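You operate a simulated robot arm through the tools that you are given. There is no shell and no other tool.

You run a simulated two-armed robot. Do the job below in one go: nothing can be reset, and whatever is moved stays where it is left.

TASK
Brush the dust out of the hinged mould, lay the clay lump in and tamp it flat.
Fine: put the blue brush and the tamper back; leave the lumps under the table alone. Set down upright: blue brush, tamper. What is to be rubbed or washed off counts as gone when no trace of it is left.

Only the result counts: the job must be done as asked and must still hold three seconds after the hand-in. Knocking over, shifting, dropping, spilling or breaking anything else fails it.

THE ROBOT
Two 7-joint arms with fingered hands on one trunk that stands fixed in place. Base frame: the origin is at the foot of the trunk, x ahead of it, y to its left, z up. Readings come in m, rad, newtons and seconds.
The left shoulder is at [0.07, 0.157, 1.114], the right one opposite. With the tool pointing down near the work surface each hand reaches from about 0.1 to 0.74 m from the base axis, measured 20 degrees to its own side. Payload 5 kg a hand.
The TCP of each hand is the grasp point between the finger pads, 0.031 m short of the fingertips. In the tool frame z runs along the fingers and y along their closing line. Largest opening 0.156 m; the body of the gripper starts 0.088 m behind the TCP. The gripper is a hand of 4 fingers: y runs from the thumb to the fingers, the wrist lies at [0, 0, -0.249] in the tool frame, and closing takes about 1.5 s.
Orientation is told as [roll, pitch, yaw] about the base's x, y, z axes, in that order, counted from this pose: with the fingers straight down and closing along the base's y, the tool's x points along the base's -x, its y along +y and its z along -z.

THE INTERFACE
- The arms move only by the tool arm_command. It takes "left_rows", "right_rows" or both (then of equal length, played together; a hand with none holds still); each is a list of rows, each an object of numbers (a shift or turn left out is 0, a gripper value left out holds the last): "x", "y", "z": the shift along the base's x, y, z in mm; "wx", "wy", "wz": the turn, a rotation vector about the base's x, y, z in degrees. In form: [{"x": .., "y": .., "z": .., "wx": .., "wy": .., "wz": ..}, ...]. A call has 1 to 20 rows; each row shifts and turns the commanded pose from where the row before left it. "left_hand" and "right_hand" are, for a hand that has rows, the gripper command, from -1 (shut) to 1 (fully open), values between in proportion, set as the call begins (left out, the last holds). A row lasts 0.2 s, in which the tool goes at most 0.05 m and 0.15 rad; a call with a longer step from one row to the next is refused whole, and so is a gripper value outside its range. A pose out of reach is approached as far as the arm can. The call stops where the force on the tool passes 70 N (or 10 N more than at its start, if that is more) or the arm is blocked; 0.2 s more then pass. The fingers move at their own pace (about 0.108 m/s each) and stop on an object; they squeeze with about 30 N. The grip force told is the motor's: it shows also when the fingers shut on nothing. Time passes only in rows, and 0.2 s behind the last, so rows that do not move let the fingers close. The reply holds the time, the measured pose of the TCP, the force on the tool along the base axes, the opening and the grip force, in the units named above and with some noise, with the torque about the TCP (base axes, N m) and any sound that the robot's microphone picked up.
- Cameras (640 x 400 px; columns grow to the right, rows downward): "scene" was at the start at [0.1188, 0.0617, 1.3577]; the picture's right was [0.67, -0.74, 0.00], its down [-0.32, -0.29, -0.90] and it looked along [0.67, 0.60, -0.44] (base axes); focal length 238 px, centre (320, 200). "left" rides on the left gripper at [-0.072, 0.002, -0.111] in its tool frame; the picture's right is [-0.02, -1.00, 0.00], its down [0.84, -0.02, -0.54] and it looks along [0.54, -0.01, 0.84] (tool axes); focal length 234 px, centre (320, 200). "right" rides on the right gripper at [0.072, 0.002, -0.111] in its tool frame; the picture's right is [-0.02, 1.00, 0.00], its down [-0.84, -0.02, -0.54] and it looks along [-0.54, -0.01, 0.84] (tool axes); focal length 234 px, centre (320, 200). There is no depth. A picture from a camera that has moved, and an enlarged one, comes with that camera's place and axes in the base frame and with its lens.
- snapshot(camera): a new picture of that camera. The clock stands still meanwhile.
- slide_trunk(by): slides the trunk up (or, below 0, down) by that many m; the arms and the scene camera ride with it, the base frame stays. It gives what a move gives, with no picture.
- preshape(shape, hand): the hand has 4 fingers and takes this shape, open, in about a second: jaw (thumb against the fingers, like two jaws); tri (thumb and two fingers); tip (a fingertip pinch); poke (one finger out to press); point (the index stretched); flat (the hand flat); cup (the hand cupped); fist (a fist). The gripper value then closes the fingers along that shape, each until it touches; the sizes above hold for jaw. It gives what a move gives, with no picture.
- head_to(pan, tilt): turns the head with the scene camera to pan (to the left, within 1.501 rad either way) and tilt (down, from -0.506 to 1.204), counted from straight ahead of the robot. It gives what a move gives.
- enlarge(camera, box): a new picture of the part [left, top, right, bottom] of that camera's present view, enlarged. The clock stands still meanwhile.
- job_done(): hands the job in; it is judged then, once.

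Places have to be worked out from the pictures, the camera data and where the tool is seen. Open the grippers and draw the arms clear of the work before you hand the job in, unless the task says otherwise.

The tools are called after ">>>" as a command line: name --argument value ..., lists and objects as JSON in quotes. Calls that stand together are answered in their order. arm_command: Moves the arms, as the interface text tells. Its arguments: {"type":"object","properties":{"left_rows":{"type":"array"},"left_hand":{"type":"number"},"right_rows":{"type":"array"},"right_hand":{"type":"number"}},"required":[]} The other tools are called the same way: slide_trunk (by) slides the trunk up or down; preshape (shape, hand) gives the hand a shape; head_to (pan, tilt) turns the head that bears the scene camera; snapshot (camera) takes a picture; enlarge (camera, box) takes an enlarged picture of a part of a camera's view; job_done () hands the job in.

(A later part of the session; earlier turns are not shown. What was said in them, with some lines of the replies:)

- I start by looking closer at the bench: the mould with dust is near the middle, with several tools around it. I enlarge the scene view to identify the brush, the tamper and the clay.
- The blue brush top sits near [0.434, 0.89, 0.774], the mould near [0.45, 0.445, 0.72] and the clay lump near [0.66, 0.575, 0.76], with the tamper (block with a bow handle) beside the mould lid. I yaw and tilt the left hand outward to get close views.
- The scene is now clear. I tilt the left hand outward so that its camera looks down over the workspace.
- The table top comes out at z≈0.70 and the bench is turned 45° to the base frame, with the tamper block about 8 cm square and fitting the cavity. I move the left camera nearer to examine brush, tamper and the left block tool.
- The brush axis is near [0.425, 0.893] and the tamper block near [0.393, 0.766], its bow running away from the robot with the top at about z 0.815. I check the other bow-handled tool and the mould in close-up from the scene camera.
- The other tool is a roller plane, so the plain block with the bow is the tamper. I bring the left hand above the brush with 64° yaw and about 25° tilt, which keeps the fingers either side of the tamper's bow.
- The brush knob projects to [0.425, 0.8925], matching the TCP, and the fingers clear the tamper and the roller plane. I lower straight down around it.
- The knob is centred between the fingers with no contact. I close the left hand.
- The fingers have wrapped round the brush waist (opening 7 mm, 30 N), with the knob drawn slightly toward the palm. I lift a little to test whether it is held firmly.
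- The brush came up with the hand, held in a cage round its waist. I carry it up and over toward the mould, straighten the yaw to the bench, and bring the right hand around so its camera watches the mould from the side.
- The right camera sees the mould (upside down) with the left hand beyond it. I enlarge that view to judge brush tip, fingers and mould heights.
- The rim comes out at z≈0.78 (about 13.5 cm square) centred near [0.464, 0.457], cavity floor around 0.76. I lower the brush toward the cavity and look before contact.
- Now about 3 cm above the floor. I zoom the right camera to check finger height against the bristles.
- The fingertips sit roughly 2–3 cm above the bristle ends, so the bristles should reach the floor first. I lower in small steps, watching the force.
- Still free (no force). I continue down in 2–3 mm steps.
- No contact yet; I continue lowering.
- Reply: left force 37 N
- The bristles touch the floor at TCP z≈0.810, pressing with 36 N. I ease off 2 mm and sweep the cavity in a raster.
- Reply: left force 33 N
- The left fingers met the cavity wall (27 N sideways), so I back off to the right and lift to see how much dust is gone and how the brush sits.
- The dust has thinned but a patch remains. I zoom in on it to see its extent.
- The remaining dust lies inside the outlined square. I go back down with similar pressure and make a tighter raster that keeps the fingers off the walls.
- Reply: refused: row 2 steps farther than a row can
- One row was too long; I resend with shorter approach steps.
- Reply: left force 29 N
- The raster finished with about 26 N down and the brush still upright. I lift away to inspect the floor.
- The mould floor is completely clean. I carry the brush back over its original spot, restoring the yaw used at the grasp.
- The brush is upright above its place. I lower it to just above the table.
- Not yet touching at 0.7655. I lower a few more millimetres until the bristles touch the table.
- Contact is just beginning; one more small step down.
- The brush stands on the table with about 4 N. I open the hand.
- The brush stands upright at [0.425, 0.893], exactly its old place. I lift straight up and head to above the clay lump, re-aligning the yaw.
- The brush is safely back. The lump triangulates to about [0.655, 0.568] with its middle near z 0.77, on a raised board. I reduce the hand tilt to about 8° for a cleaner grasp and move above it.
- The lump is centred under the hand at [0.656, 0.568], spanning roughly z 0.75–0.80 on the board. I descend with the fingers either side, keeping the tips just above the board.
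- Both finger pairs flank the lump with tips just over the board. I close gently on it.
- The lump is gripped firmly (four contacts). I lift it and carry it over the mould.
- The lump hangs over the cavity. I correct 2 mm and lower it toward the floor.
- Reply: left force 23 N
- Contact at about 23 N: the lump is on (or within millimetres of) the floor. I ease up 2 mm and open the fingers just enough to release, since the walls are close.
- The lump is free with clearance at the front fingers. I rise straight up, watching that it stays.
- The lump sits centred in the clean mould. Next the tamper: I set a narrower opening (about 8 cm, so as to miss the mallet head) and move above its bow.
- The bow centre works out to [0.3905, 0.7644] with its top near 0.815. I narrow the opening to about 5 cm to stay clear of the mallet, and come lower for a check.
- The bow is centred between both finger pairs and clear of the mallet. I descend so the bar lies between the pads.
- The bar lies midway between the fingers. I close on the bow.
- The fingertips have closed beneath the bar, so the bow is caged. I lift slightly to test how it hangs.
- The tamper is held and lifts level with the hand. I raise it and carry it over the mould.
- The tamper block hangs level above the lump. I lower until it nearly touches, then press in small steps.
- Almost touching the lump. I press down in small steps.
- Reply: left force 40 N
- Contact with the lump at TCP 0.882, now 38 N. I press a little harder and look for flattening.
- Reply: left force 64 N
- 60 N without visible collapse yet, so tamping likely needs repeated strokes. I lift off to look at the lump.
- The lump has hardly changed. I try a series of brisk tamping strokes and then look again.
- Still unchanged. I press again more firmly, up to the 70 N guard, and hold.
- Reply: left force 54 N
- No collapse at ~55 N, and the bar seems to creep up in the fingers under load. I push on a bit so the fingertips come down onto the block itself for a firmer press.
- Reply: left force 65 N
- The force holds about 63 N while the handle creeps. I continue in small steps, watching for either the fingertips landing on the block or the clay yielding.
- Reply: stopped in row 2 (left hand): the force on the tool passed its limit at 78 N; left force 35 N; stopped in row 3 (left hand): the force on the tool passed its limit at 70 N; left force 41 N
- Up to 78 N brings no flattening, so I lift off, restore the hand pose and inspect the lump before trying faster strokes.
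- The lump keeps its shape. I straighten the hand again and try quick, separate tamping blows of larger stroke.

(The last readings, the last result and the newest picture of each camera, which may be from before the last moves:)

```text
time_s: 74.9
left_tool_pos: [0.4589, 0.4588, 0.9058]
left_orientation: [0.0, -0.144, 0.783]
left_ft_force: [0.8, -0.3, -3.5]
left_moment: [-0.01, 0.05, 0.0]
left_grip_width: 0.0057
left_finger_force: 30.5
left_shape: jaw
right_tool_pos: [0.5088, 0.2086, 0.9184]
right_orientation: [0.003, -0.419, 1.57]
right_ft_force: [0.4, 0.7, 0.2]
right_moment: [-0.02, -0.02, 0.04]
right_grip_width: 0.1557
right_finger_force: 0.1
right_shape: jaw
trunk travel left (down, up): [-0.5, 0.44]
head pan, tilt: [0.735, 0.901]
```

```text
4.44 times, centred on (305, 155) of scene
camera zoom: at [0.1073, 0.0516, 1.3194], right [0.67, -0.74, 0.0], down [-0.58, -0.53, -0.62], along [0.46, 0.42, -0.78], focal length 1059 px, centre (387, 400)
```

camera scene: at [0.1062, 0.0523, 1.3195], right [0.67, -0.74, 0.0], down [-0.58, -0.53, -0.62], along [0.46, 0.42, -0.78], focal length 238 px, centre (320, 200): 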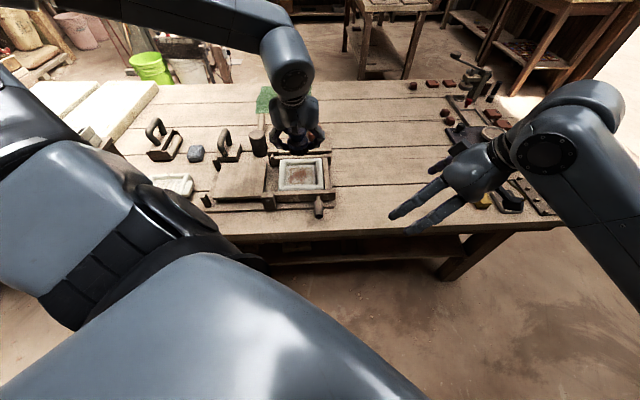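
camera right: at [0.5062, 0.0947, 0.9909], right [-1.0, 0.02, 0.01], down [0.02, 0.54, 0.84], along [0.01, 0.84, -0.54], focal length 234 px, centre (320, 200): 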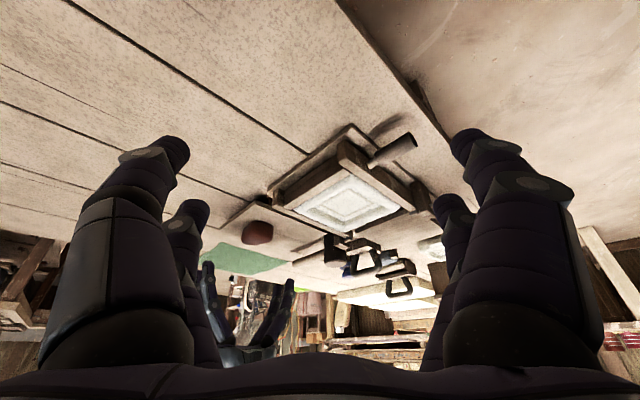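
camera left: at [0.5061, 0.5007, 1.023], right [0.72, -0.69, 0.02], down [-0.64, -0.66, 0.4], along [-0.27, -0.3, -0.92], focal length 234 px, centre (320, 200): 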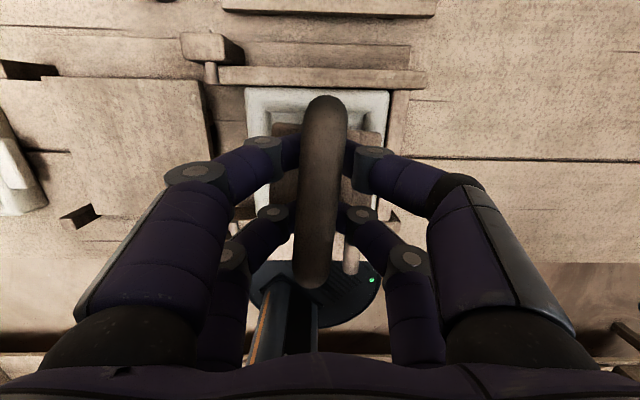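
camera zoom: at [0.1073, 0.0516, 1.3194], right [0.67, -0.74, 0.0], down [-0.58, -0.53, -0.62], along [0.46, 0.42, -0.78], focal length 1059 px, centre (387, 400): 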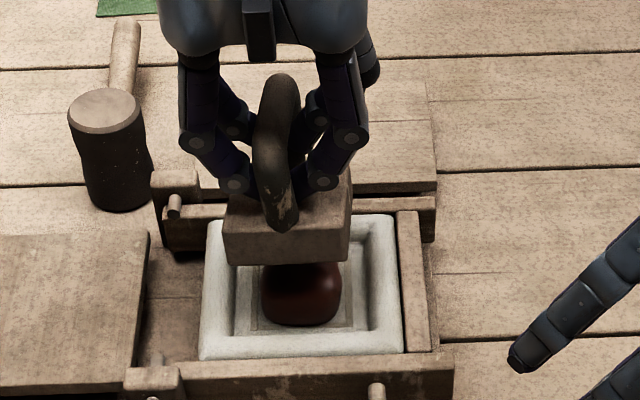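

The lump only shifts a little. I test a level, sustained press at moderate force to see whether the clay yields with time.

>>> arm_command --left_rows '[{"x": 2, "y": 1, "z": -20}, {"z": -8}, {"z": -3}, {"z": -3}, {}]'

>>> arm_command --left_rows '[{"z": -1}, {}, {}, {}, {}, {}, {}, {}, {}, {}, {}, {}, {}, {}]'

>>> enlarge --camera "right" --box '[300, 170, 400, 240]'

>>> enlarge --camera "scene" --box '[270, 110, 340, 200]'

```text
time_s: 76.1
left_tool_pos: [0.4612, 0.4591, 0.8768]
left_orientation: [-0.002, -0.15, 0.785]
left_ft_force: [-1.3, 6.5, 29.3]
left_moment: [0.65, -0.57, 0.05]
left_grip_width: 0.0059
left_finger_force: 30.0
left_shape: jaw
right_tool_pos: [0.506, 0.2052, 0.9229]
right_orientation: [-0.002, -0.421, 1.573]
right_ft_force: [0.0, -0.2, 0.3]
right_moment: [0.01, 0.02, 0.01]
right_grip_width: 0.1559
right_finger_force: 0.0
right_shape: jaw
trunk travel left (down, up): [-0.5, 0.44]
head pan, tilt: [0.735, 0.901]
```

```text
time_s: 79.1
left_tool_pos: [0.4593, 0.457, 0.8754]
left_orientation: [-0.002, -0.151, 0.783]
left_ft_force: [3.4, 11.1, 43.8]
left_moment: [1.04, -0.9, 0.06]
left_grip_width: 0.0064
left_finger_force: 29.6
left_shape: jaw
right_tool_pos: [0.5039, 0.2058, 0.9224]
right_orientation: [-0.001, -0.422, 1.57]
right_ft_force: [-0.3, 0.3, 0.0]
right_moment: [0.0, 0.0, 0.02]
right_grip_width: 0.156
right_finger_force: 0.1
right_shape: jaw
trunk travel left (down, up): [-0.5, 0.44]
head pan, tilt: [0.735, 0.901]
```

```text
5.71 times, centred on (350, 205) of right
camera zoom: at [0.5041, 0.0938, 0.9923], right [-1.0, 0.02, 0.01], down [0.02, 0.54, 0.84], along [0.01, 0.84, -0.54], focal length 1338 px, centre (149, 171)
```

zoom: 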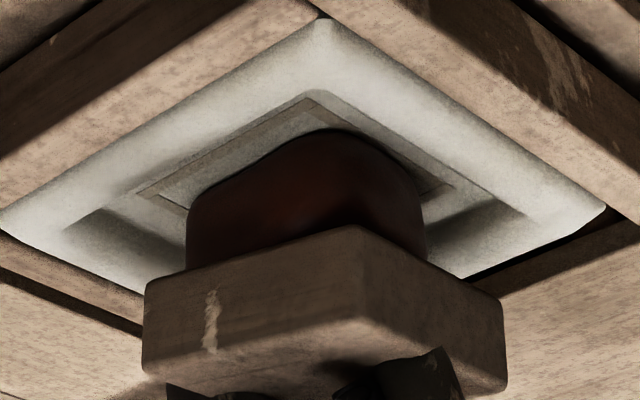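

```text
4.44 times, centred on (305, 155) of scene
camera zoom: at [0.1035, 0.0488, 1.32], right [0.67, -0.74, 0.0], down [-0.58, -0.52, -0.62], along [0.46, 0.42, -0.78], focal length 1059 px, centre (387, 400)
```

zoom: 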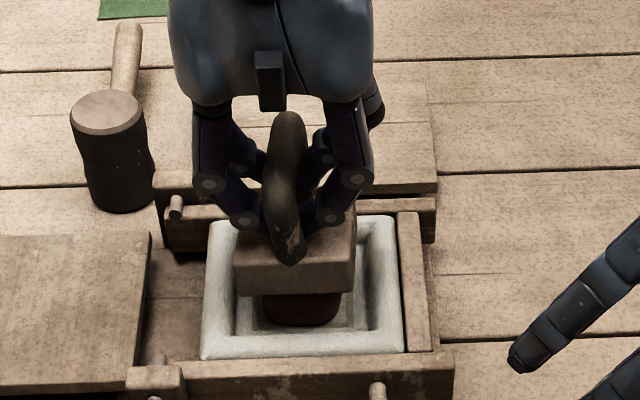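

Nothing under a sustained 44 N either. I try true tamping blows at full speed (0.25 m/s), lifting well clear first.

>>> arm_command --left_rows '[{"z": 25}, {"z": 40}, {"z": 35}, {}, {"z": -48}, {"z": -50}, {"z": -4}, {"z": 20}, {}]'

>>> enlarge --camera "right" --box '[300, 170, 400, 240]'

>>> enlarge --camera "scene" --box '[270, 110, 340, 200]'

```text
time_s: 81.1
left_tool_pos: [0.4631, 0.4594, 0.8894]
left_orientation: [0.002, -0.145, 0.782]
left_ft_force: [0.9, -0.2, -3.9]
left_moment: [-0.03, -0.04, -0.02]
left_grip_width: 0.0055
left_finger_force: 29.8
left_shape: jaw
right_tool_pos: [0.5091, 0.2074, 0.9193]
right_orientation: [0.003, -0.421, 1.57]
right_ft_force: [-0.2, -0.1, -0.2]
right_moment: [-0.04, 0.0, 0.0]
right_grip_width: 0.1558
right_finger_force: 0.1
right_shape: jaw
trunk travel left (down, up): [-0.5, 0.44]
head pan, tilt: [0.735, 0.901]
```

```text
5.71 times, centred on (350, 205) of right
camera zoom: at [0.5067, 0.0957, 0.9905], right [-1.0, 0.02, 0.01], down [0.02, 0.54, 0.84], along [0.01, 0.84, -0.54], focal length 1338 px, centre (149, 171)
```

zoom: 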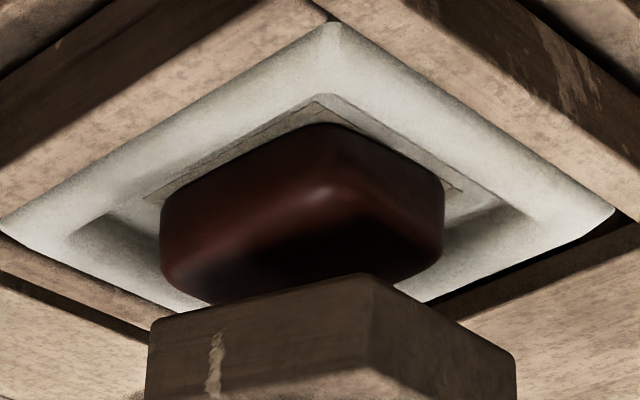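

```text
4.44 times, centred on (305, 155) of scene
camera zoom: at [0.107, 0.0514, 1.3194], right [0.67, -0.74, 0.0], down [-0.58, -0.53, -0.62], along [0.46, 0.42, -0.78], focal length 1059 px, centre (387, 400)
```

zoom: 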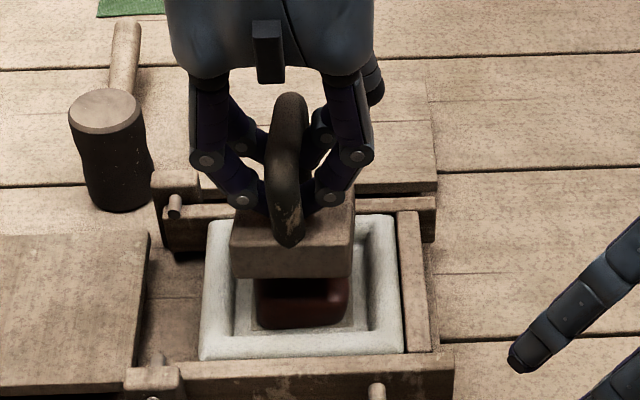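

A full-speed blow worked: the lump spread from about 5 cm to 6 cm wide. I continue with more blows of that kind.

>>> arm_command --left_rows '[{"z": 40}, {"z": 40}, {}, {"z": -50}, {"z": -50}, {"z": -2}, {"z": 50}, {"z": 48}, {}]'

>>> enlarge --camera "right" --box '[300, 170, 400, 240]'

>>> enlarge --camera "scene" --box '[270, 110, 340, 200]'

>>> snapshot --camera "left"

```text
time_s: 83.1
left_tool_pos: [0.4638, 0.4594, 0.965]
left_orientation: [0.0, -0.141, 0.784]
left_ft_force: [-0.5, -0.5, -3.5]
left_moment: [0.02, 0.0, 0.0]
left_grip_width: 0.0051
left_finger_force: 30.0
left_shape: jaw
right_tool_pos: [0.5078, 0.2081, 0.9201]
right_orientation: [0.002, -0.419, 1.569]
right_ft_force: [0.2, 0.5, 0.7]
right_moment: [-0.01, -0.01, 0.01]
right_grip_width: 0.1561
right_finger_force: 0.0
right_shape: jaw
trunk travel left (down, up): [-0.5, 0.44]
head pan, tilt: [0.735, 0.901]
```

```text
5.71 times, centred on (350, 205) of right
camera zoom: at [0.507, 0.0961, 0.9903], right [-1.0, 0.02, 0.01], down [0.02, 0.54, 0.84], along [0.01, 0.84, -0.54], focal length 1338 px, centre (149, 171)
```

zoom: 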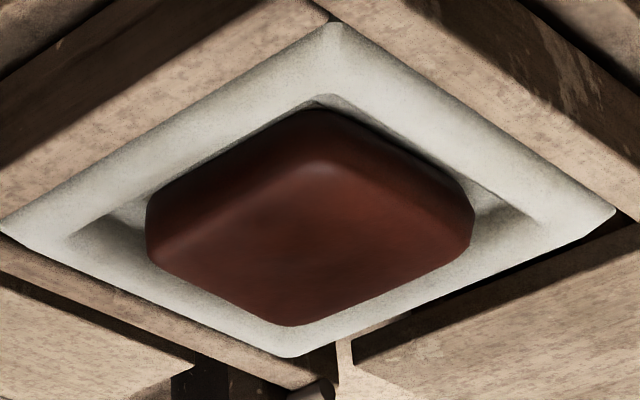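

```text
4.44 times, centred on (305, 155) of scene
camera zoom: at [0.1074, 0.052, 1.3194], right [0.67, -0.74, 0.0], down [-0.58, -0.53, -0.62], along [0.46, 0.42, -0.78], focal length 1059 px, centre (387, 400)
```

zoom: 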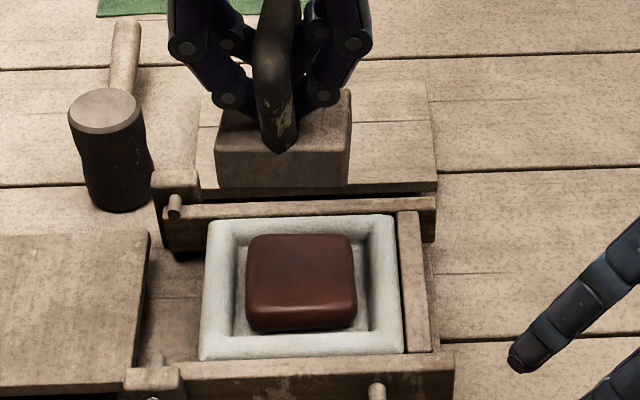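

```text
taken
camera left: at [0.5019, 0.4999, 1.0845], right [0.72, -0.69, 0.0], down [-0.63, -0.66, 0.42], along [-0.29, -0.31, -0.91], focal length 234 px, centre (320, 200)
```

left: 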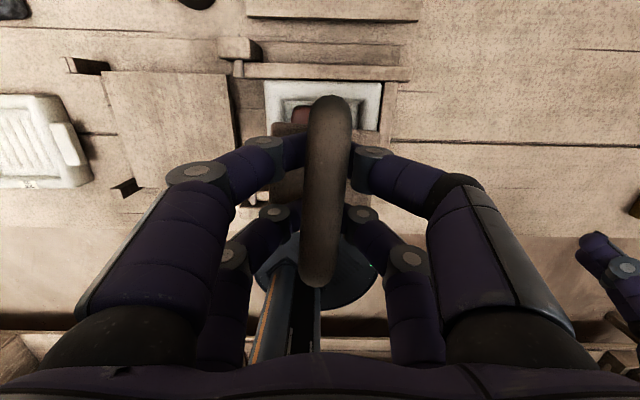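

The lump has nearly filled the cavity after the second blow. I check how the tamper sits in the hand before the next one.

>>> enlarge --camera "left" --box '[240, 70, 400, 190]'

>>> enlarge --camera "right" --box '[280, 190, 440, 330]'

>>> enlarge --camera "scene" --box '[270, 80, 340, 170]'

```text
3.33 times, centred on (320, 130) of left
camera zoom: at [0.5019, 0.4999, 1.0845], right [0.72, -0.69, 0.0], down [-0.63, -0.66, 0.42], along [-0.29, -0.31, -0.91], focal length 781 px, centre (320, 433)
```

zoom: 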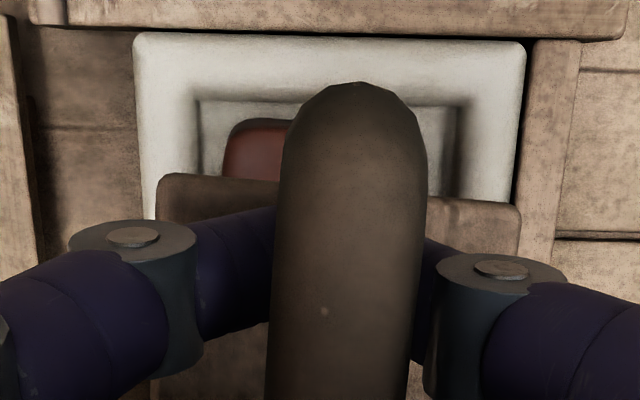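

```text
2.86 times, centred on (360, 260) of right
camera zoom: at [0.507, 0.0961, 0.9903], right [-1.0, 0.02, 0.01], down [0.02, 0.54, 0.84], along [0.01, 0.84, -0.54], focal length 669 px, centre (206, 29)
```

zoom: 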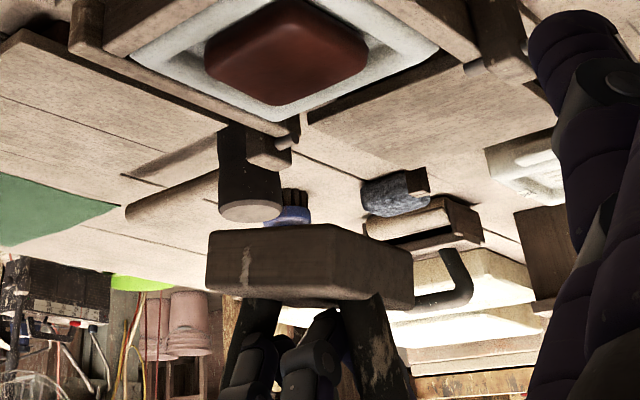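

```text
4.44 times, centred on (305, 125) of scene
camera zoom: at [0.1074, 0.052, 1.3194], right [0.67, -0.74, 0.0], down [-0.58, -0.53, -0.62], along [0.46, 0.42, -0.78], focal length 1059 px, centre (387, 533)
```

zoom: 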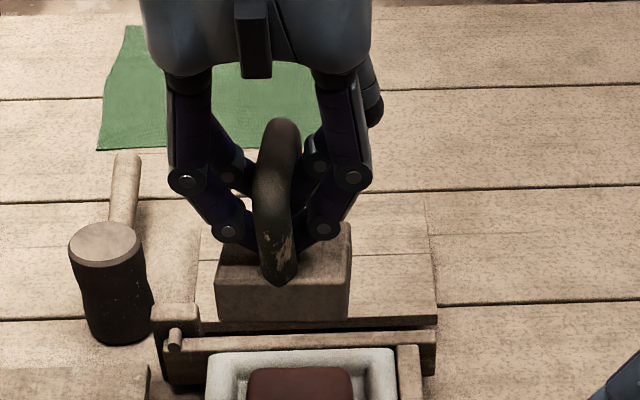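

The block is yawed about 3.5° in the hand and ~3 mm right of centre. I correct that so it enters the cavity cleanly.

>>> arm_command --left_rows '[{"x": -2, "y": 2, "wz": 3.5}, {}]'

>>> enlarge --camera "left" --box '[240, 70, 400, 190]'

>>> enlarge --camera "scene" --box '[270, 80, 340, 200]'

```text
time_s: 83.7
left_tool_pos: [0.4614, 0.4606, 0.9668]
left_orientation: [-0.001, -0.143, 0.846]
left_ft_force: [0.2, 0.6, -4.5]
left_moment: [-0.02, 0.0, -0.04]
left_grip_width: 0.005
left_finger_force: 30.1
left_shape: jaw
right_tool_pos: [0.5075, 0.2069, 0.9196]
right_orientation: [0.001, -0.421, 1.57]
right_ft_force: [0.1, -0.7, 0.3]
right_moment: [0.01, 0.04, 0.0]
right_grip_width: 0.1559
right_finger_force: 0.0
right_shape: jaw
trunk travel left (down, up): [-0.5, 0.44]
head pan, tilt: [0.735, 0.901]
```

```text
3.33 times, centred on (320, 130) of left
camera zoom: at [0.4972, 0.5038, 1.0862], right [0.76, -0.65, 0.0], down [-0.59, -0.69, 0.42], along [-0.27, -0.32, -0.91], focal length 781 px, centre (320, 433)
```

zoom: 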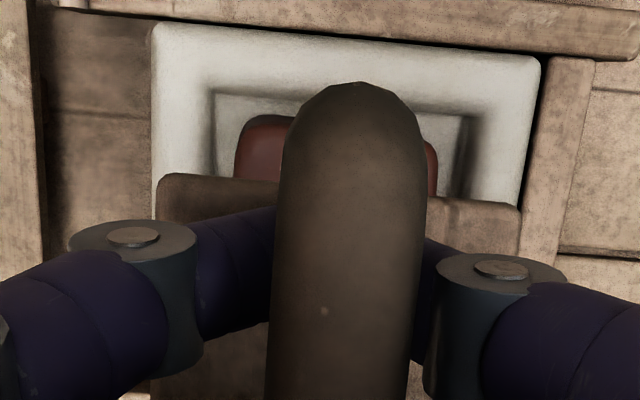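

```text
3.33 times, centred on (305, 140) of scene
camera zoom: at [0.1069, 0.0514, 1.3195], right [0.67, -0.74, 0.0], down [-0.58, -0.53, -0.62], along [0.46, 0.42, -0.78], focal length 794 px, centre (370, 400)
```

zoom: 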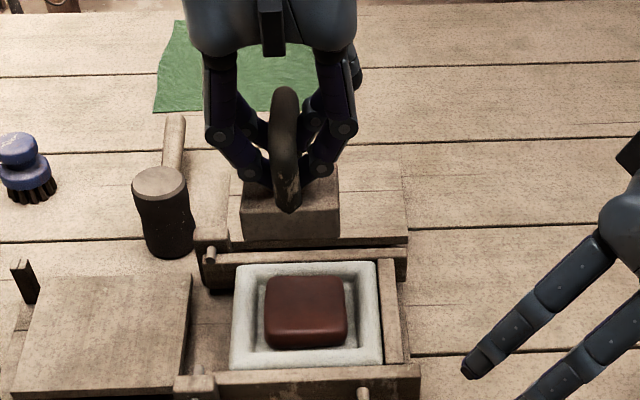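

Now the block is parallel to the cavity. I shift 3 mm to centre it and deliver another full-speed blow.

>>> arm_command --left_rows '[{"x": 1.4, "y": -2.8, "z": -3}, {}, {"z": -50}, {"z": -50}, {"z": -3}, {"z": 50}, {"z": 50}, {}]'

>>> enlarge --camera "right" --box '[300, 170, 400, 240]'

>>> enlarge --camera "scene" --box '[270, 110, 340, 200]'

```text
time_s: 85.5
left_tool_pos: [0.4614, 0.4589, 0.9596]
left_orientation: [0.0, -0.141, 0.845]
left_ft_force: [-0.1, 0.3, -3.7]
left_moment: [-0.05, -0.02, 0.03]
left_grip_width: 0.0052
left_finger_force: 29.5
left_shape: jaw
right_tool_pos: [0.5076, 0.2095, 0.9195]
right_orientation: [0.002, -0.42, 1.569]
right_ft_force: [-0.5, -0.9, 0.7]
right_moment: [0.02, -0.01, 0.03]
right_grip_width: 0.156
right_finger_force: 0.0
right_shape: jaw
trunk travel left (down, up): [-0.5, 0.44]
head pan, tilt: [0.735, 0.901]
```

```text
5.71 times, centred on (350, 205) of right
camera zoom: at [0.5073, 0.0966, 0.99], right [-1.0, 0.02, 0.01], down [0.02, 0.54, 0.84], along [0.01, 0.84, -0.54], focal length 1338 px, centre (149, 171)
```

zoom: 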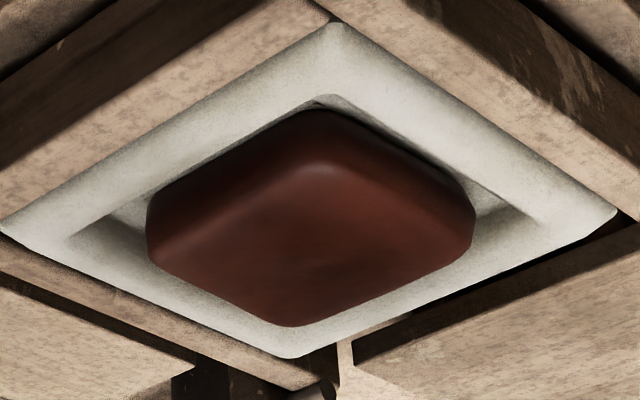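

```text
4.44 times, centred on (305, 155) of scene
camera zoom: at [0.1079, 0.0527, 1.3192], right [0.67, -0.74, 0.0], down [-0.58, -0.53, -0.62], along [0.46, 0.42, -0.78], focal length 1059 px, centre (387, 400)
```

zoom: 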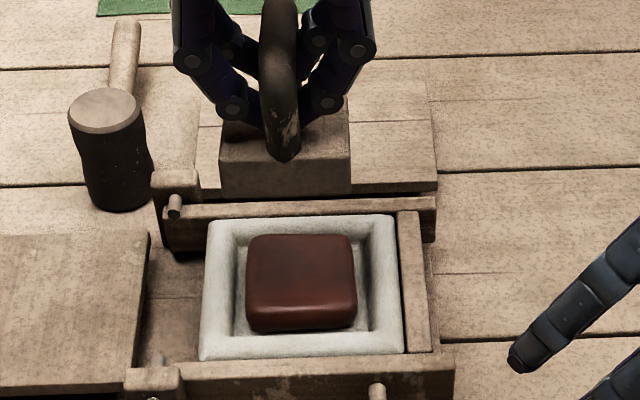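

No change, perhaps the block stopped short. I find the present contact height by a slow approach.

>>> arm_command --left_rows '[{"z": -40}, {"z": -40}, {"z": -10}, {"z": -5}, {}]'

>>> arm_command --left_rows '[{"z": -3}, {"z": -3}, {}]'

>>> enlarge --camera "right" --box '[300, 170, 400, 240]'

```text
time_s: 86.7
left_tool_pos: [0.4621, 0.4574, 0.8663]
left_orientation: [0.001, -0.147, 0.846]
left_ft_force: [-0.5, 0.4, 6.0]
left_moment: [0.23, -0.21, -0.04]
left_grip_width: 0.0049
left_finger_force: 30.0
left_shape: jaw
right_tool_pos: [0.5072, 0.2071, 0.9206]
right_orientation: [-0.001, -0.422, 1.569]
right_ft_force: [-0.2, 0.7, -0.3]
right_moment: [-0.01, 0.02, -0.01]
right_grip_width: 0.156
right_finger_force: 0.0
right_shape: jaw
trunk travel left (down, up): [-0.5, 0.44]
head pan, tilt: [0.735, 0.901]
```

```text
time_s: 87.5
left_tool_pos: [0.4594, 0.4572, 0.8656]
left_orientation: [-0.004, -0.152, 0.847]
left_ft_force: [-3.3, -0.6, 47.3]
left_moment: [1.09, -1.03, -0.08]
left_grip_width: 0.0064
left_finger_force: 29.7
left_shape: jaw
right_tool_pos: [0.505, 0.2035, 0.9233]
right_orientation: [-0.004, -0.425, 1.571]
right_ft_force: [0.7, 0.4, 0.8]
right_moment: [-0.04, -0.02, 0.02]
right_grip_width: 0.1562
right_finger_force: 0.1
right_shape: jaw
trunk travel left (down, up): [-0.5, 0.44]
head pan, tilt: [0.735, 0.901]
```

```text
5.71 times, centred on (350, 205) of right
camera zoom: at [0.5033, 0.0925, 0.9933], right [-1.0, 0.02, 0.01], down [0.02, 0.54, 0.84], along [0.02, 0.84, -0.54], focal length 1338 px, centre (149, 171)
```

zoom: 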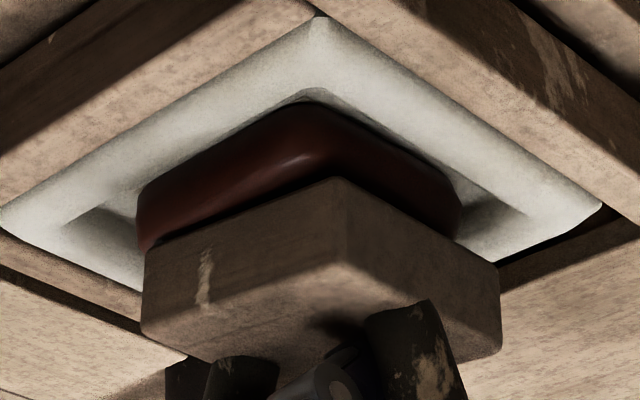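

Contact is now at TCP 0.8665, so the clay surface is about level with the rim. I level the block slightly and give a harder blow with a bit of follow-through.

>>> arm_command --left_rows '[{"z": 40}, {"z": 48, "wx": 1.0, "wy": -1.0}, {"z": 42}, {}, {"z": -50}, {"z": -50}, {"z": -35}, {"z": 50}, {"z": 50}, {}]'

>>> enlarge --camera "right" --box '[300, 170, 400, 240]'

>>> enlarge --camera "scene" --box '[270, 110, 340, 200]'

```text
time_s: 89.7
left_tool_pos: [0.4647, 0.4599, 0.9533]
left_orientation: [0.0, -0.166, 0.848]
left_ft_force: [0.3, 0.3, -3.3]
left_moment: [-0.02, -0.02, 0.01]
left_grip_width: 0.0047
left_finger_force: 29.9
left_shape: jaw
right_tool_pos: [0.5087, 0.208, 0.9199]
right_orientation: [0.001, -0.419, 1.57]
right_ft_force: [-0.3, 0.6, -0.5]
right_moment: [0.0, 0.0, 0.01]
right_grip_width: 0.1561
right_finger_force: 0.0
right_shape: jaw
trunk travel left (down, up): [-0.5, 0.44]
head pan, tilt: [0.735, 0.901]
```

```text
5.71 times, centred on (350, 205) of right
camera zoom: at [0.5072, 0.0964, 0.9901], right [-1.0, 0.02, 0.01], down [0.02, 0.54, 0.84], along [0.01, 0.84, -0.54], focal length 1338 px, centre (149, 171)
```

zoom: 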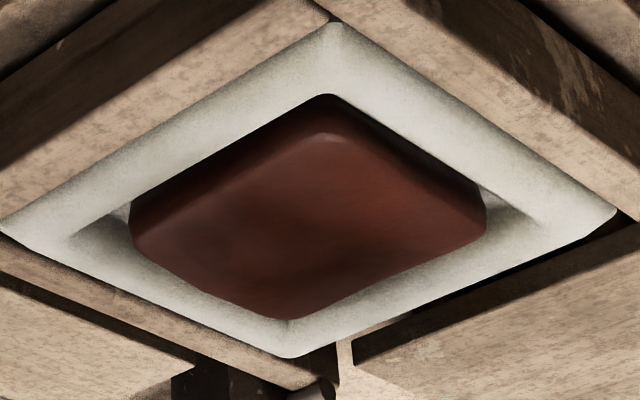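

```text
4.44 times, centred on (305, 155) of scene
camera zoom: at [0.1077, 0.0524, 1.3193], right [0.67, -0.74, 0.0], down [-0.58, -0.53, -0.62], along [0.46, 0.42, -0.78], focal length 1059 px, centre (387, 400)
```

zoom: 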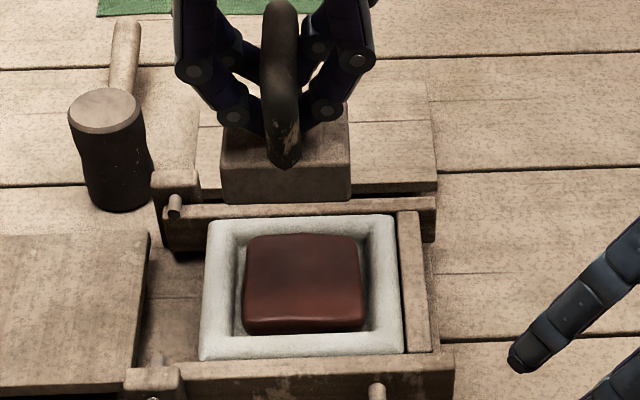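

That blow flattened it further. I give another one the same way.

>>> arm_command --left_rows '[{"z": 28}, {}, {"z": -50}, {"z": -50}, {"z": -36}, {"z": 50}, {"z": 50}, {}]'

>>> enlarge --camera "right" --box '[300, 170, 400, 240]'

>>> enlarge --camera "scene" --box '[270, 110, 340, 200]'

```text
time_s: 91.5
left_tool_pos: [0.4651, 0.4594, 0.9453]
left_orientation: [0.0, -0.165, 0.844]
left_ft_force: [0.8, 0.5, -3.7]
left_moment: [0.0, -0.02, -0.01]
left_grip_width: 0.0044
left_finger_force: 30.2
left_shape: jaw
right_tool_pos: [0.5087, 0.208, 0.9185]
right_orientation: [0.001, -0.418, 1.569]
right_ft_force: [0.9, 0.7, 0.5]
right_moment: [-0.03, 0.04, -0.02]
right_grip_width: 0.1558
right_finger_force: 0.1
right_shape: jaw
trunk travel left (down, up): [-0.5, 0.44]
head pan, tilt: [0.735, 0.901]
```

```text
5.71 times, centred on (350, 205) of right
camera zoom: at [0.5074, 0.0967, 0.9899], right [-1.0, 0.02, 0.01], down [0.02, 0.54, 0.84], along [0.01, 0.84, -0.54], focal length 1338 px, centre (149, 171)
```

zoom: 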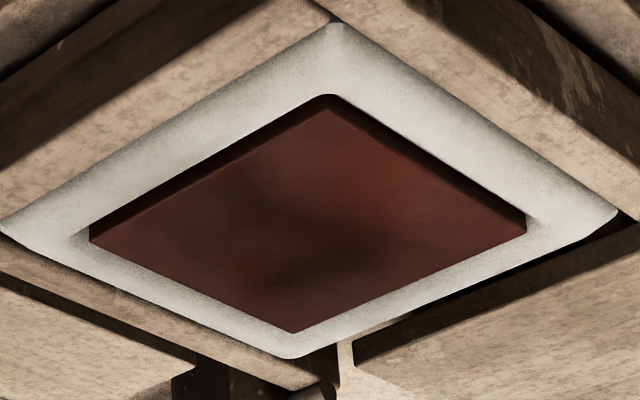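

```text
4.44 times, centred on (305, 155) of scene
camera zoom: at [0.108, 0.0528, 1.3192], right [0.67, -0.74, 0.0], down [-0.58, -0.53, -0.62], along [0.46, 0.42, -0.78], focal length 1059 px, centre (387, 400)
```

zoom: 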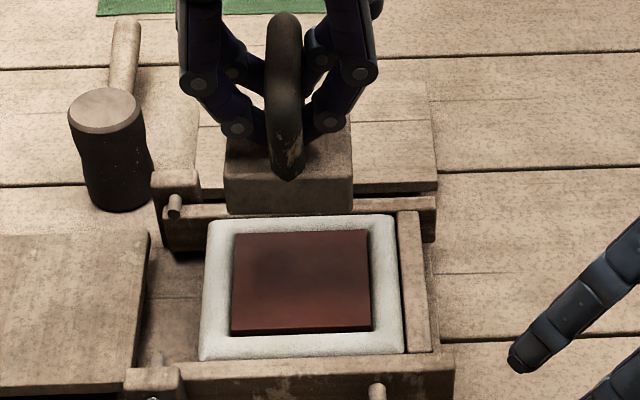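

The clay is now a flat slab filling the cavity. I carry the tamper back above its original place, restoring its yaw.

>>> arm_command --left_rows '[{"z": 20}, {"x": -9.5, "y": 38.1, "wz": -2, "wx": -0.6, "wy": 0.6}, {"x": -9.5, "y": 38.1}, {"x": -9.5, "y": 38.1}, {"x": -9.5, "y": 38.1}, {"x": -9.5, "y": 38.1}, {"x": -9.5, "y": 38.1}, {"x": -9.5, "y": 38.2}, {"x": -9.5, "y": 38.2}, {"z": -30}, {"z": -30}, {}]'

>>> snapshot --camera "left"

>>> enlarge --camera "scene" --box '[180, 80, 280, 170]'

>>> snapshot --camera "right"

```text
time_s: 94.1
left_tool_pos: [0.3849, 0.7612, 0.906]
left_orientation: [-0.001, -0.153, 0.809]
left_ft_force: [-0.6, 0.0, -3.0]
left_moment: [0.0, -0.04, 0.03]
left_grip_width: 0.0045
left_finger_force: 29.6
left_shape: jaw
right_tool_pos: [0.5075, 0.2063, 0.9197]
right_orientation: [0.001, -0.421, 1.57]
right_ft_force: [-0.6, -0.4, -1.2]
right_moment: [0.0, -0.01, 0.01]
right_grip_width: 0.1558
right_finger_force: 0.1
right_shape: jaw
trunk travel left (down, up): [-0.5, 0.44]
head pan, tilt: [0.735, 0.901]
```

```text
taken
camera left: at [0.4219, 0.8008, 1.026], right [0.74, -0.67, 0.0], down [-0.61, -0.67, 0.41], along [-0.27, -0.31, -0.91], focal length 234 px, centre (320, 200)
```

left: 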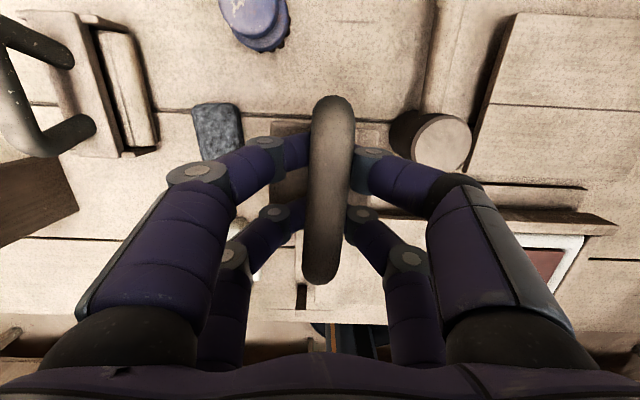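

```text
4.44 times, centred on (230, 125) of scene
camera zoom: at [0.1066, 0.0512, 1.3195], right [0.67, -0.74, 0.0], down [-0.58, -0.53, -0.62], along [0.46, 0.42, -0.78], focal length 1059 px, centre (720, 533)
```

zoom: 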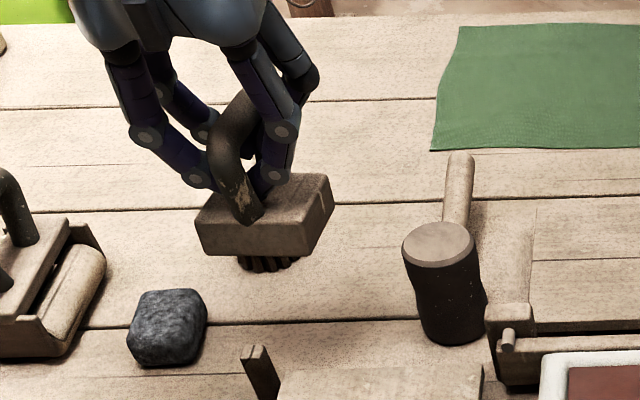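

```text
taken
camera right: at [0.5064, 0.0956, 0.9907], right [-1.0, 0.02, 0.01], down [0.02, 0.54, 0.84], along [0.01, 0.84, -0.54], focal length 234 px, centre (320, 200)
```

right: 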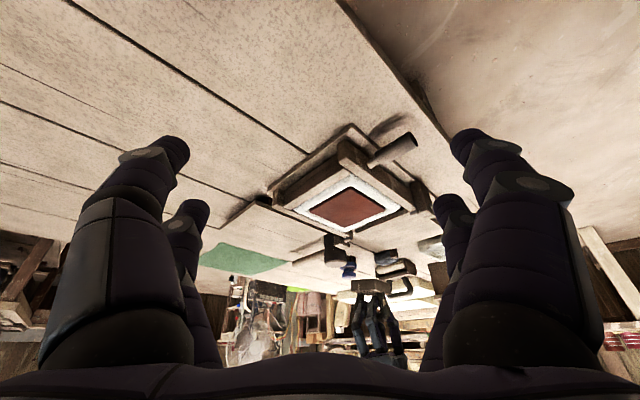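

The tamper hangs level over its spot; I correct 4 mm and lower toward the table.

>>> arm_command --left_rows '[{"x": 3.9, "y": 3.4, "z": -30}, {"z": -30}, {"z": -25}, {"z": -12}, {"z": -6}, {}]'

>>> enlarge --camera "scene" --box '[180, 80, 280, 170]'

>>> arm_command --left_rows '[{"z": -3}, {"z": -3}, {}]'

```text
time_s: 95.5
left_tool_pos: [0.3903, 0.7661, 0.8025]
left_orientation: [0.0, -0.154, 0.808]
left_ft_force: [-0.3, -0.3, -3.2]
left_moment: [0.01, -0.04, 0.0]
left_grip_width: 0.0049
left_finger_force: 30.0
left_shape: jaw
right_tool_pos: [0.5062, 0.2063, 0.9199]
right_orientation: [0.0, -0.42, 1.57]
right_ft_force: [-0.8, 0.0, -0.1]
right_moment: [0.01, -0.02, 0.01]
right_grip_width: 0.1559
right_finger_force: 0.0
right_shape: jaw
trunk travel left (down, up): [-0.5, 0.44]
head pan, tilt: [0.735, 0.901]
```

```text
4.44 times, centred on (230, 125) of scene
camera zoom: at [0.1068, 0.0518, 1.3195], right [0.67, -0.74, 0.0], down [-0.58, -0.53, -0.62], along [0.46, 0.42, -0.78], focal length 1059 px, centre (720, 533)
```

zoom: 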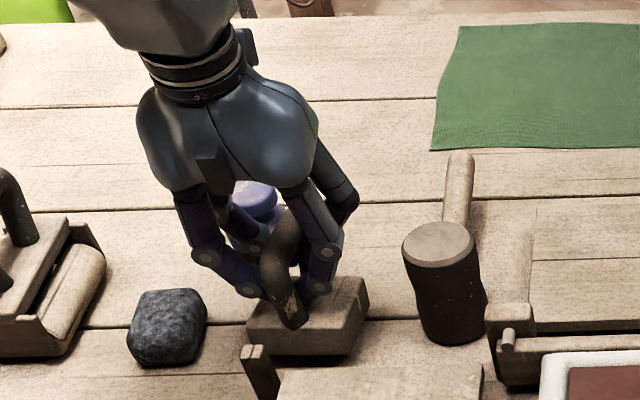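

```text
time_s: 96.3
left_tool_pos: [0.3902, 0.7668, 0.7979]
left_orientation: [0.0, -0.153, 0.809]
left_ft_force: [0.2, -0.2, -2.2]
left_moment: [0.05, -0.01, 0.02]
left_grip_width: 0.0047
left_finger_force: 30.0
left_shape: jaw
right_tool_pos: [0.5075, 0.2076, 0.9191]
right_orientation: [0.002, -0.421, 1.57]
right_ft_force: [-0.2, 0.2, -0.1]
right_moment: [0.01, 0.0, -0.02]
right_grip_width: 0.1558
right_finger_force: 0.0
right_shape: jaw
trunk travel left (down, up): [-0.5, 0.44]
head pan, tilt: [0.735, 0.901]
```

It lines up with its original outline. I keep lowering gently to contact.

>>> arm_command --left_rows '[{"x": -1, "y": -2}, {"z": -2}, {"z": -1.5}, {}]'

>>> arm_command --left_rows '[{"z": -1.5}, {"z": -1.5}, {}]'

```text
time_s: 97.3
left_tool_pos: [0.3899, 0.7643, 0.7968]
left_orientation: [0.0, -0.156, 0.812]
left_ft_force: [-0.7, 0.4, 11.7]
left_moment: [0.31, -0.4, 0.01]
left_grip_width: 0.0049
left_finger_force: 29.9
left_shape: jaw
right_tool_pos: [0.5078, 0.2052, 0.922]
right_orientation: [-0.002, -0.421, 1.57]
right_ft_force: [-0.3, -0.5, 0.0]
right_moment: [0.01, -0.01, 0.01]
right_grip_width: 0.1562
right_finger_force: 0.0
right_shape: jaw
trunk travel left (down, up): [-0.5, 0.44]
head pan, tilt: [0.735, 0.901]
```

```text
time_s: 98.1
left_tool_pos: [0.3873, 0.7639, 0.7959]
left_orientation: [-0.001, -0.16, 0.812]
left_ft_force: [0.0, 3.7, 27.1]
left_moment: [0.86, -0.89, 0.04]
left_grip_width: 0.0048
left_finger_force: 29.9
left_shape: jaw
right_tool_pos: [0.5052, 0.2061, 0.9214]
right_orientation: [0.001, -0.422, 1.569]
right_ft_force: [-0.4, 0.7, -0.3]
right_moment: [-0.02, 0.01, -0.01]
right_grip_width: 0.1559
right_finger_force: 0.1
right_shape: jaw
trunk travel left (down, up): [-0.5, 0.44]
head pan, tilt: [0.735, 0.901]
```

The far edge touches first, so the block is pitched slightly. I ease up, tilt the hand 2° to level it, and recheck.

>>> arm_command --left_rows '[{"z": 4}, {"wx": 1.4, "wy": -1.4}, {"z": -3}, {}]'

>>> enlarge --camera "scene" --box '[200, 110, 260, 170]'

```text
time_s: 99.1
left_tool_pos: [0.3875, 0.7633, 0.7943]
left_orientation: [0.001, -0.191, 0.811]
left_ft_force: [-1.9, -2.2, 21.3]
left_moment: [0.34, -0.6, -0.02]
left_grip_width: 0.0048
left_finger_force: 30.0
left_shape: jaw
right_tool_pos: [0.5066, 0.2046, 0.9208]
right_orientation: [0.001, -0.422, 1.571]
right_ft_force: [0.5, -0.2, -0.5]
right_moment: [-0.01, -0.01, 0.02]
right_grip_width: 0.1561
right_finger_force: 0.2
right_shape: jaw
trunk travel left (down, up): [-0.5, 0.44]
head pan, tilt: [0.735, 0.901]
```

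```text
6.67 times, centred on (230, 140) of scene
camera zoom: at [0.1048, 0.0481, 1.3199], right [0.67, -0.74, 0.0], down [-0.58, -0.52, -0.62], along [0.46, 0.42, -0.78], focal length 1588 px, centre (920, 600)
```

zoom: 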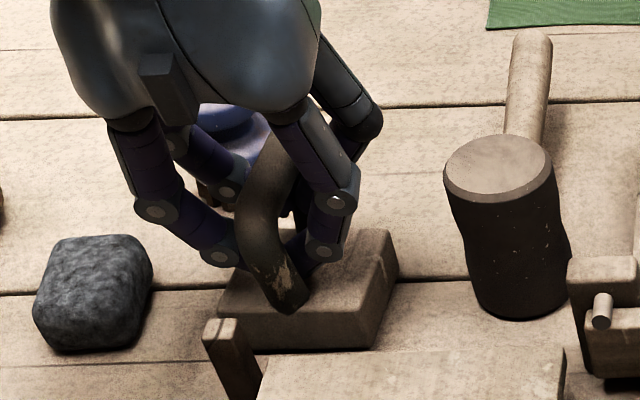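

Still biased to the far side; I tilt another 2° while easing the load.

>>> arm_command --left_rows '[{"z": 2}, {"wx": 1.4, "wy": -1.4}, {}]'

```text
time_s: 99.9
left_tool_pos: [0.3878, 0.7635, 0.7942]
left_orientation: [0.0, -0.22, 0.811]
left_ft_force: [-2.5, -3.1, 4.6]
left_moment: [-0.04, -0.11, -0.07]
left_grip_width: 0.0043
left_finger_force: 30.0
left_shape: jaw
right_tool_pos: [0.5072, 0.2063, 0.9207]
right_orientation: [0.001, -0.421, 1.568]
right_ft_force: [-0.1, -0.1, 0.8]
right_moment: [0.03, 0.0, -0.02]
right_grip_width: 0.156
right_finger_force: 0.0
right_shape: jaw
trunk travel left (down, up): [-0.5, 0.44]
head pan, tilt: [0.735, 0.901]
```

The moment is nearly gone: the block rests flat. I open the fingers to about 5 cm to release the bow.

>>> arm_command --left_rows '[{}, {}, {}, {}, {}]' --left_hand -0.34

>>> snapshot --camera "left"

>>> enlarge --camera "scene" --box '[180, 80, 280, 170]'

```text
time_s: 101.1
left_tool_pos: [0.3881, 0.7648, 0.7944]
left_orientation: [-0.002, -0.222, 0.812]
left_ft_force: [1.0, 0.1, 0.0]
left_moment: [-0.01, 0.0, -0.02]
left_grip_width: 0.0511
left_finger_force: 0.0
left_shape: jaw
right_tool_pos: [0.5071, 0.2081, 0.9192]
right_orientation: [0.002, -0.421, 1.568]
right_ft_force: [-0.1, -0.5, -0.1]
right_moment: [0.0, 0.02, -0.03]
right_grip_width: 0.1559
right_finger_force: 0.1
right_shape: jaw
trunk travel left (down, up): [-0.5, 0.44]
head pan, tilt: [0.735, 0.901]
```

```text
taken
camera left: at [0.4184, 0.799, 0.9182], right [0.74, -0.67, 0.01], down [-0.63, -0.69, 0.35], along [-0.23, -0.26, -0.94], focal length 234 px, centre (320, 200)
```

left: 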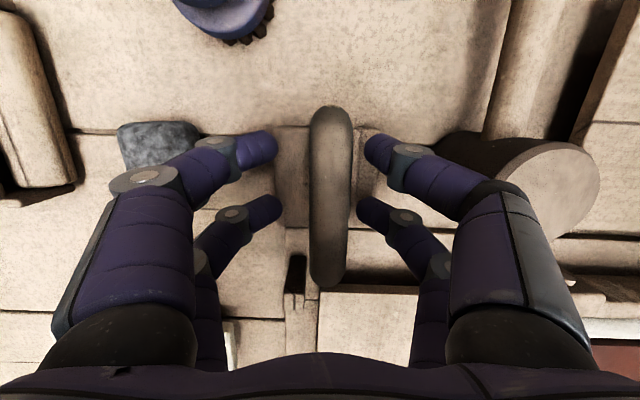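

```text
4.44 times, centred on (230, 125) of scene
camera zoom: at [0.1066, 0.0513, 1.3195], right [0.67, -0.74, 0.0], down [-0.58, -0.53, -0.62], along [0.46, 0.42, -0.78], focal length 1059 px, centre (720, 533)
```

zoom: 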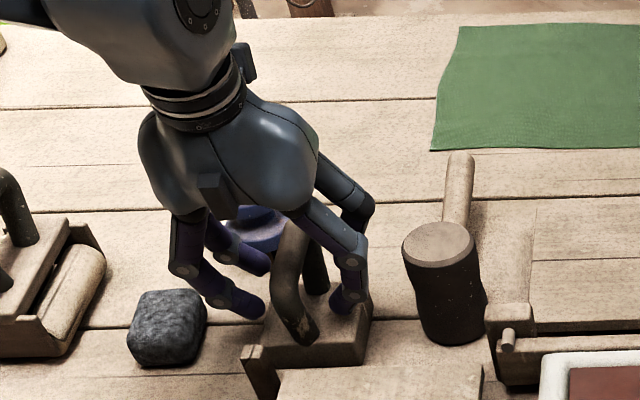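

The tamper stands on its own. I raise the hand straight up, clear of the bow.

>>> arm_command --left_rows '[{"z": 15}, {"z": 25}, {"z": 40}, {"z": 45}, {"z": 45}, {}]'

>>> snapshot --camera "left"

>>> enlarge --camera "scene" --box '[130, 70, 350, 220]'

```text
time_s: 102.5
left_tool_pos: [0.3898, 0.7638, 0.9637]
left_orientation: [-0.003, -0.222, 0.812]
left_ft_force: [0.6, -0.1, 0.2]
left_moment: [0.01, -0.01, 0.02]
left_grip_width: 0.0514
left_finger_force: 0.0
left_shape: jaw
right_tool_pos: [0.5077, 0.2073, 0.9191]
right_orientation: [0.003, -0.418, 1.569]
right_ft_force: [-0.1, 0.4, -0.3]
right_moment: [-0.01, -0.01, -0.02]
right_grip_width: 0.156
right_finger_force: 0.1
right_shape: jaw
trunk travel left (down, up): [-0.5, 0.44]
head pan, tilt: [0.735, 0.901]
```

```text
taken
camera left: at [0.4203, 0.7982, 1.0876], right [0.74, -0.67, 0.01], down [-0.63, -0.69, 0.35], along [-0.23, -0.26, -0.94], focal length 234 px, centre (320, 200)
```

left: 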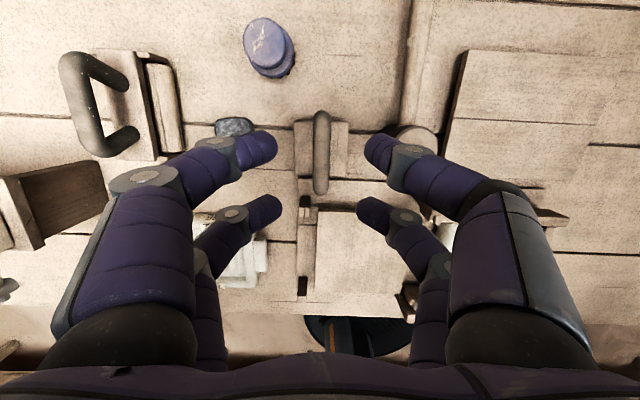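

```text
2.67 times, centred on (240, 145) of scene
camera zoom: at [0.107, 0.0519, 1.3194], right [0.67, -0.74, 0.0], down [-0.58, -0.53, -0.62], along [0.46, 0.42, -0.78], focal length 635 px, centre (533, 347)
```

zoom: 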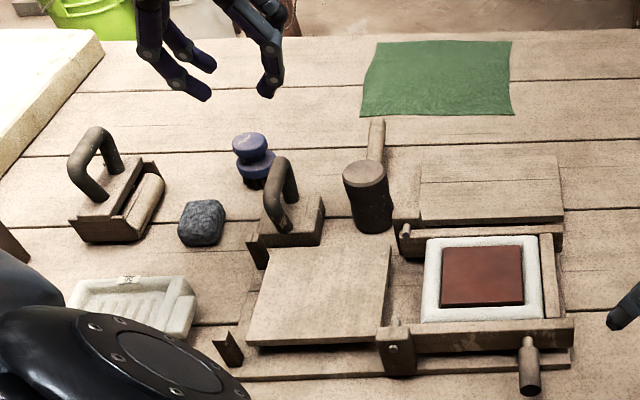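

Everything is in its place: slab flat in the mould, brush and tamper standing as before. I draw both arms up and clear and open the left hand.

>>> arm_command --left_rows '[{"z": 40}, {"z": 40}, {"z": 40}, {"z": 40}, {"z": 40, "y": -20}, {"z": 30, "y": -30}, {"y": -40}, {"y": -40}, {}]' --right_rows '[{"z": 20, "y": -30}, {"z": 20, "y": -35}, {"z": 40, "y": -20}, {"z": 40}, {"z": 40}, {"z": 40}, {"z": 40}, {"z": 30}, {}]' --left_hand 1 --right_hand 1

>>> head_to --pan 0.735 --tilt 0.7

>>> snapshot --camera "scene"

>>> enlarge --camera "scene" --box '[130, 120, 350, 270]'

```text
time_s: 104.5
left_tool_pos: [0.3898, 0.6356, 1.1941]
left_orientation: [-0.002, -0.221, 0.812]
left_ft_force: [-0.2, 0.3, 0.2]
left_moment: [-0.05, 0.0, -0.02]
left_grip_width: 0.1559
left_finger_force: 0.1
left_shape: jaw
right_tool_pos: [0.5057, 0.1232, 1.1888]
right_orientation: [0.002, -0.419, 1.569]
right_ft_force: [0.4, 0.7, -0.7]
right_moment: [0.01, -0.01, -0.01]
right_grip_width: 0.1559
right_finger_force: 0.0
right_shape: jaw
trunk travel left (down, up): [-0.5, 0.44]
head pan, tilt: [0.735, 0.901]
```

```text
time_s: 105.2
left_tool_pos: [0.3896, 0.6346, 1.1948]
left_orientation: [-0.002, -0.223, 0.81]
left_ft_force: [0.0, -1.0, 0.5]
left_moment: [0.0, 0.0, -0.03]
left_grip_width: 0.1556
left_finger_force: 0.1
left_shape: jaw
right_tool_pos: [0.5058, 0.121, 1.1894]
right_orientation: [0.001, -0.42, 1.568]
right_ft_force: [-0.4, 0.6, -0.4]
right_moment: [-0.02, -0.01, -0.03]
right_grip_width: 0.1558
right_finger_force: 0.1
right_shape: jaw
trunk travel left (down, up): [-0.5, 0.44]
head pan, tilt: [0.735, 0.7]
```

```text
taken
camera scene: at [0.1135, 0.0574, 1.3356], right [0.67, -0.74, 0.0], down [-0.48, -0.43, -0.76], along [0.57, 0.51, -0.64], focal length 238 px, centre (320, 200)
```

scene: 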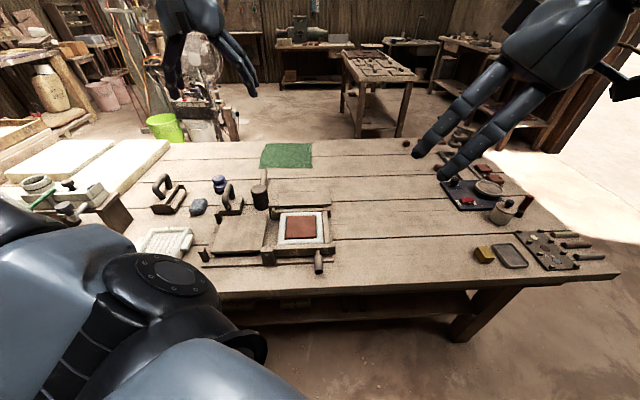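

```text
2.67 times, centred on (240, 195) of scene
camera zoom: at [0.1135, 0.0574, 1.3356], right [0.67, -0.74, 0.0], down [-0.48, -0.43, -0.76], along [0.57, 0.51, -0.64], focal length 635 px, centre (533, 213)
```

zoom: 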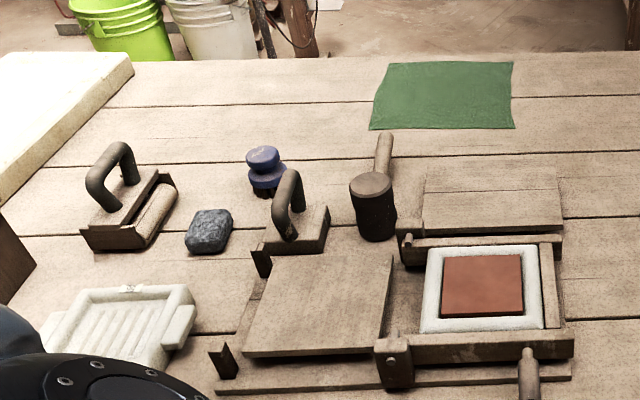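

The final view shows a clean mould filled with a flat clay slab. The brush and tamper stand upright in their places, nothing else has moved, and both arms are clear with open hands, so I hand the job in.

>>> job_done

```text
The job is handed in.
```

I brushed the mould clean, laid the clay lump in and tamped it flat. It now fills the cavity as a level square slab. I've handed the job in, but no verdict has come back yet.

- **Dust:** the close-ups after brushing showed no trace left in the mould.
- **Clay:** slow presses up to about 78 N did nothing. Faster blows with the tamper flattened it in stages.
- **Blue brush and tamper:** both stand upright where they started, within a few millimetres as far as I could measure.
- **Everything else:** I didn't touch the lumps under the table. In the final view, nothing else near the mould looked moved or knocked over. Both hands are open and clear of the bench.
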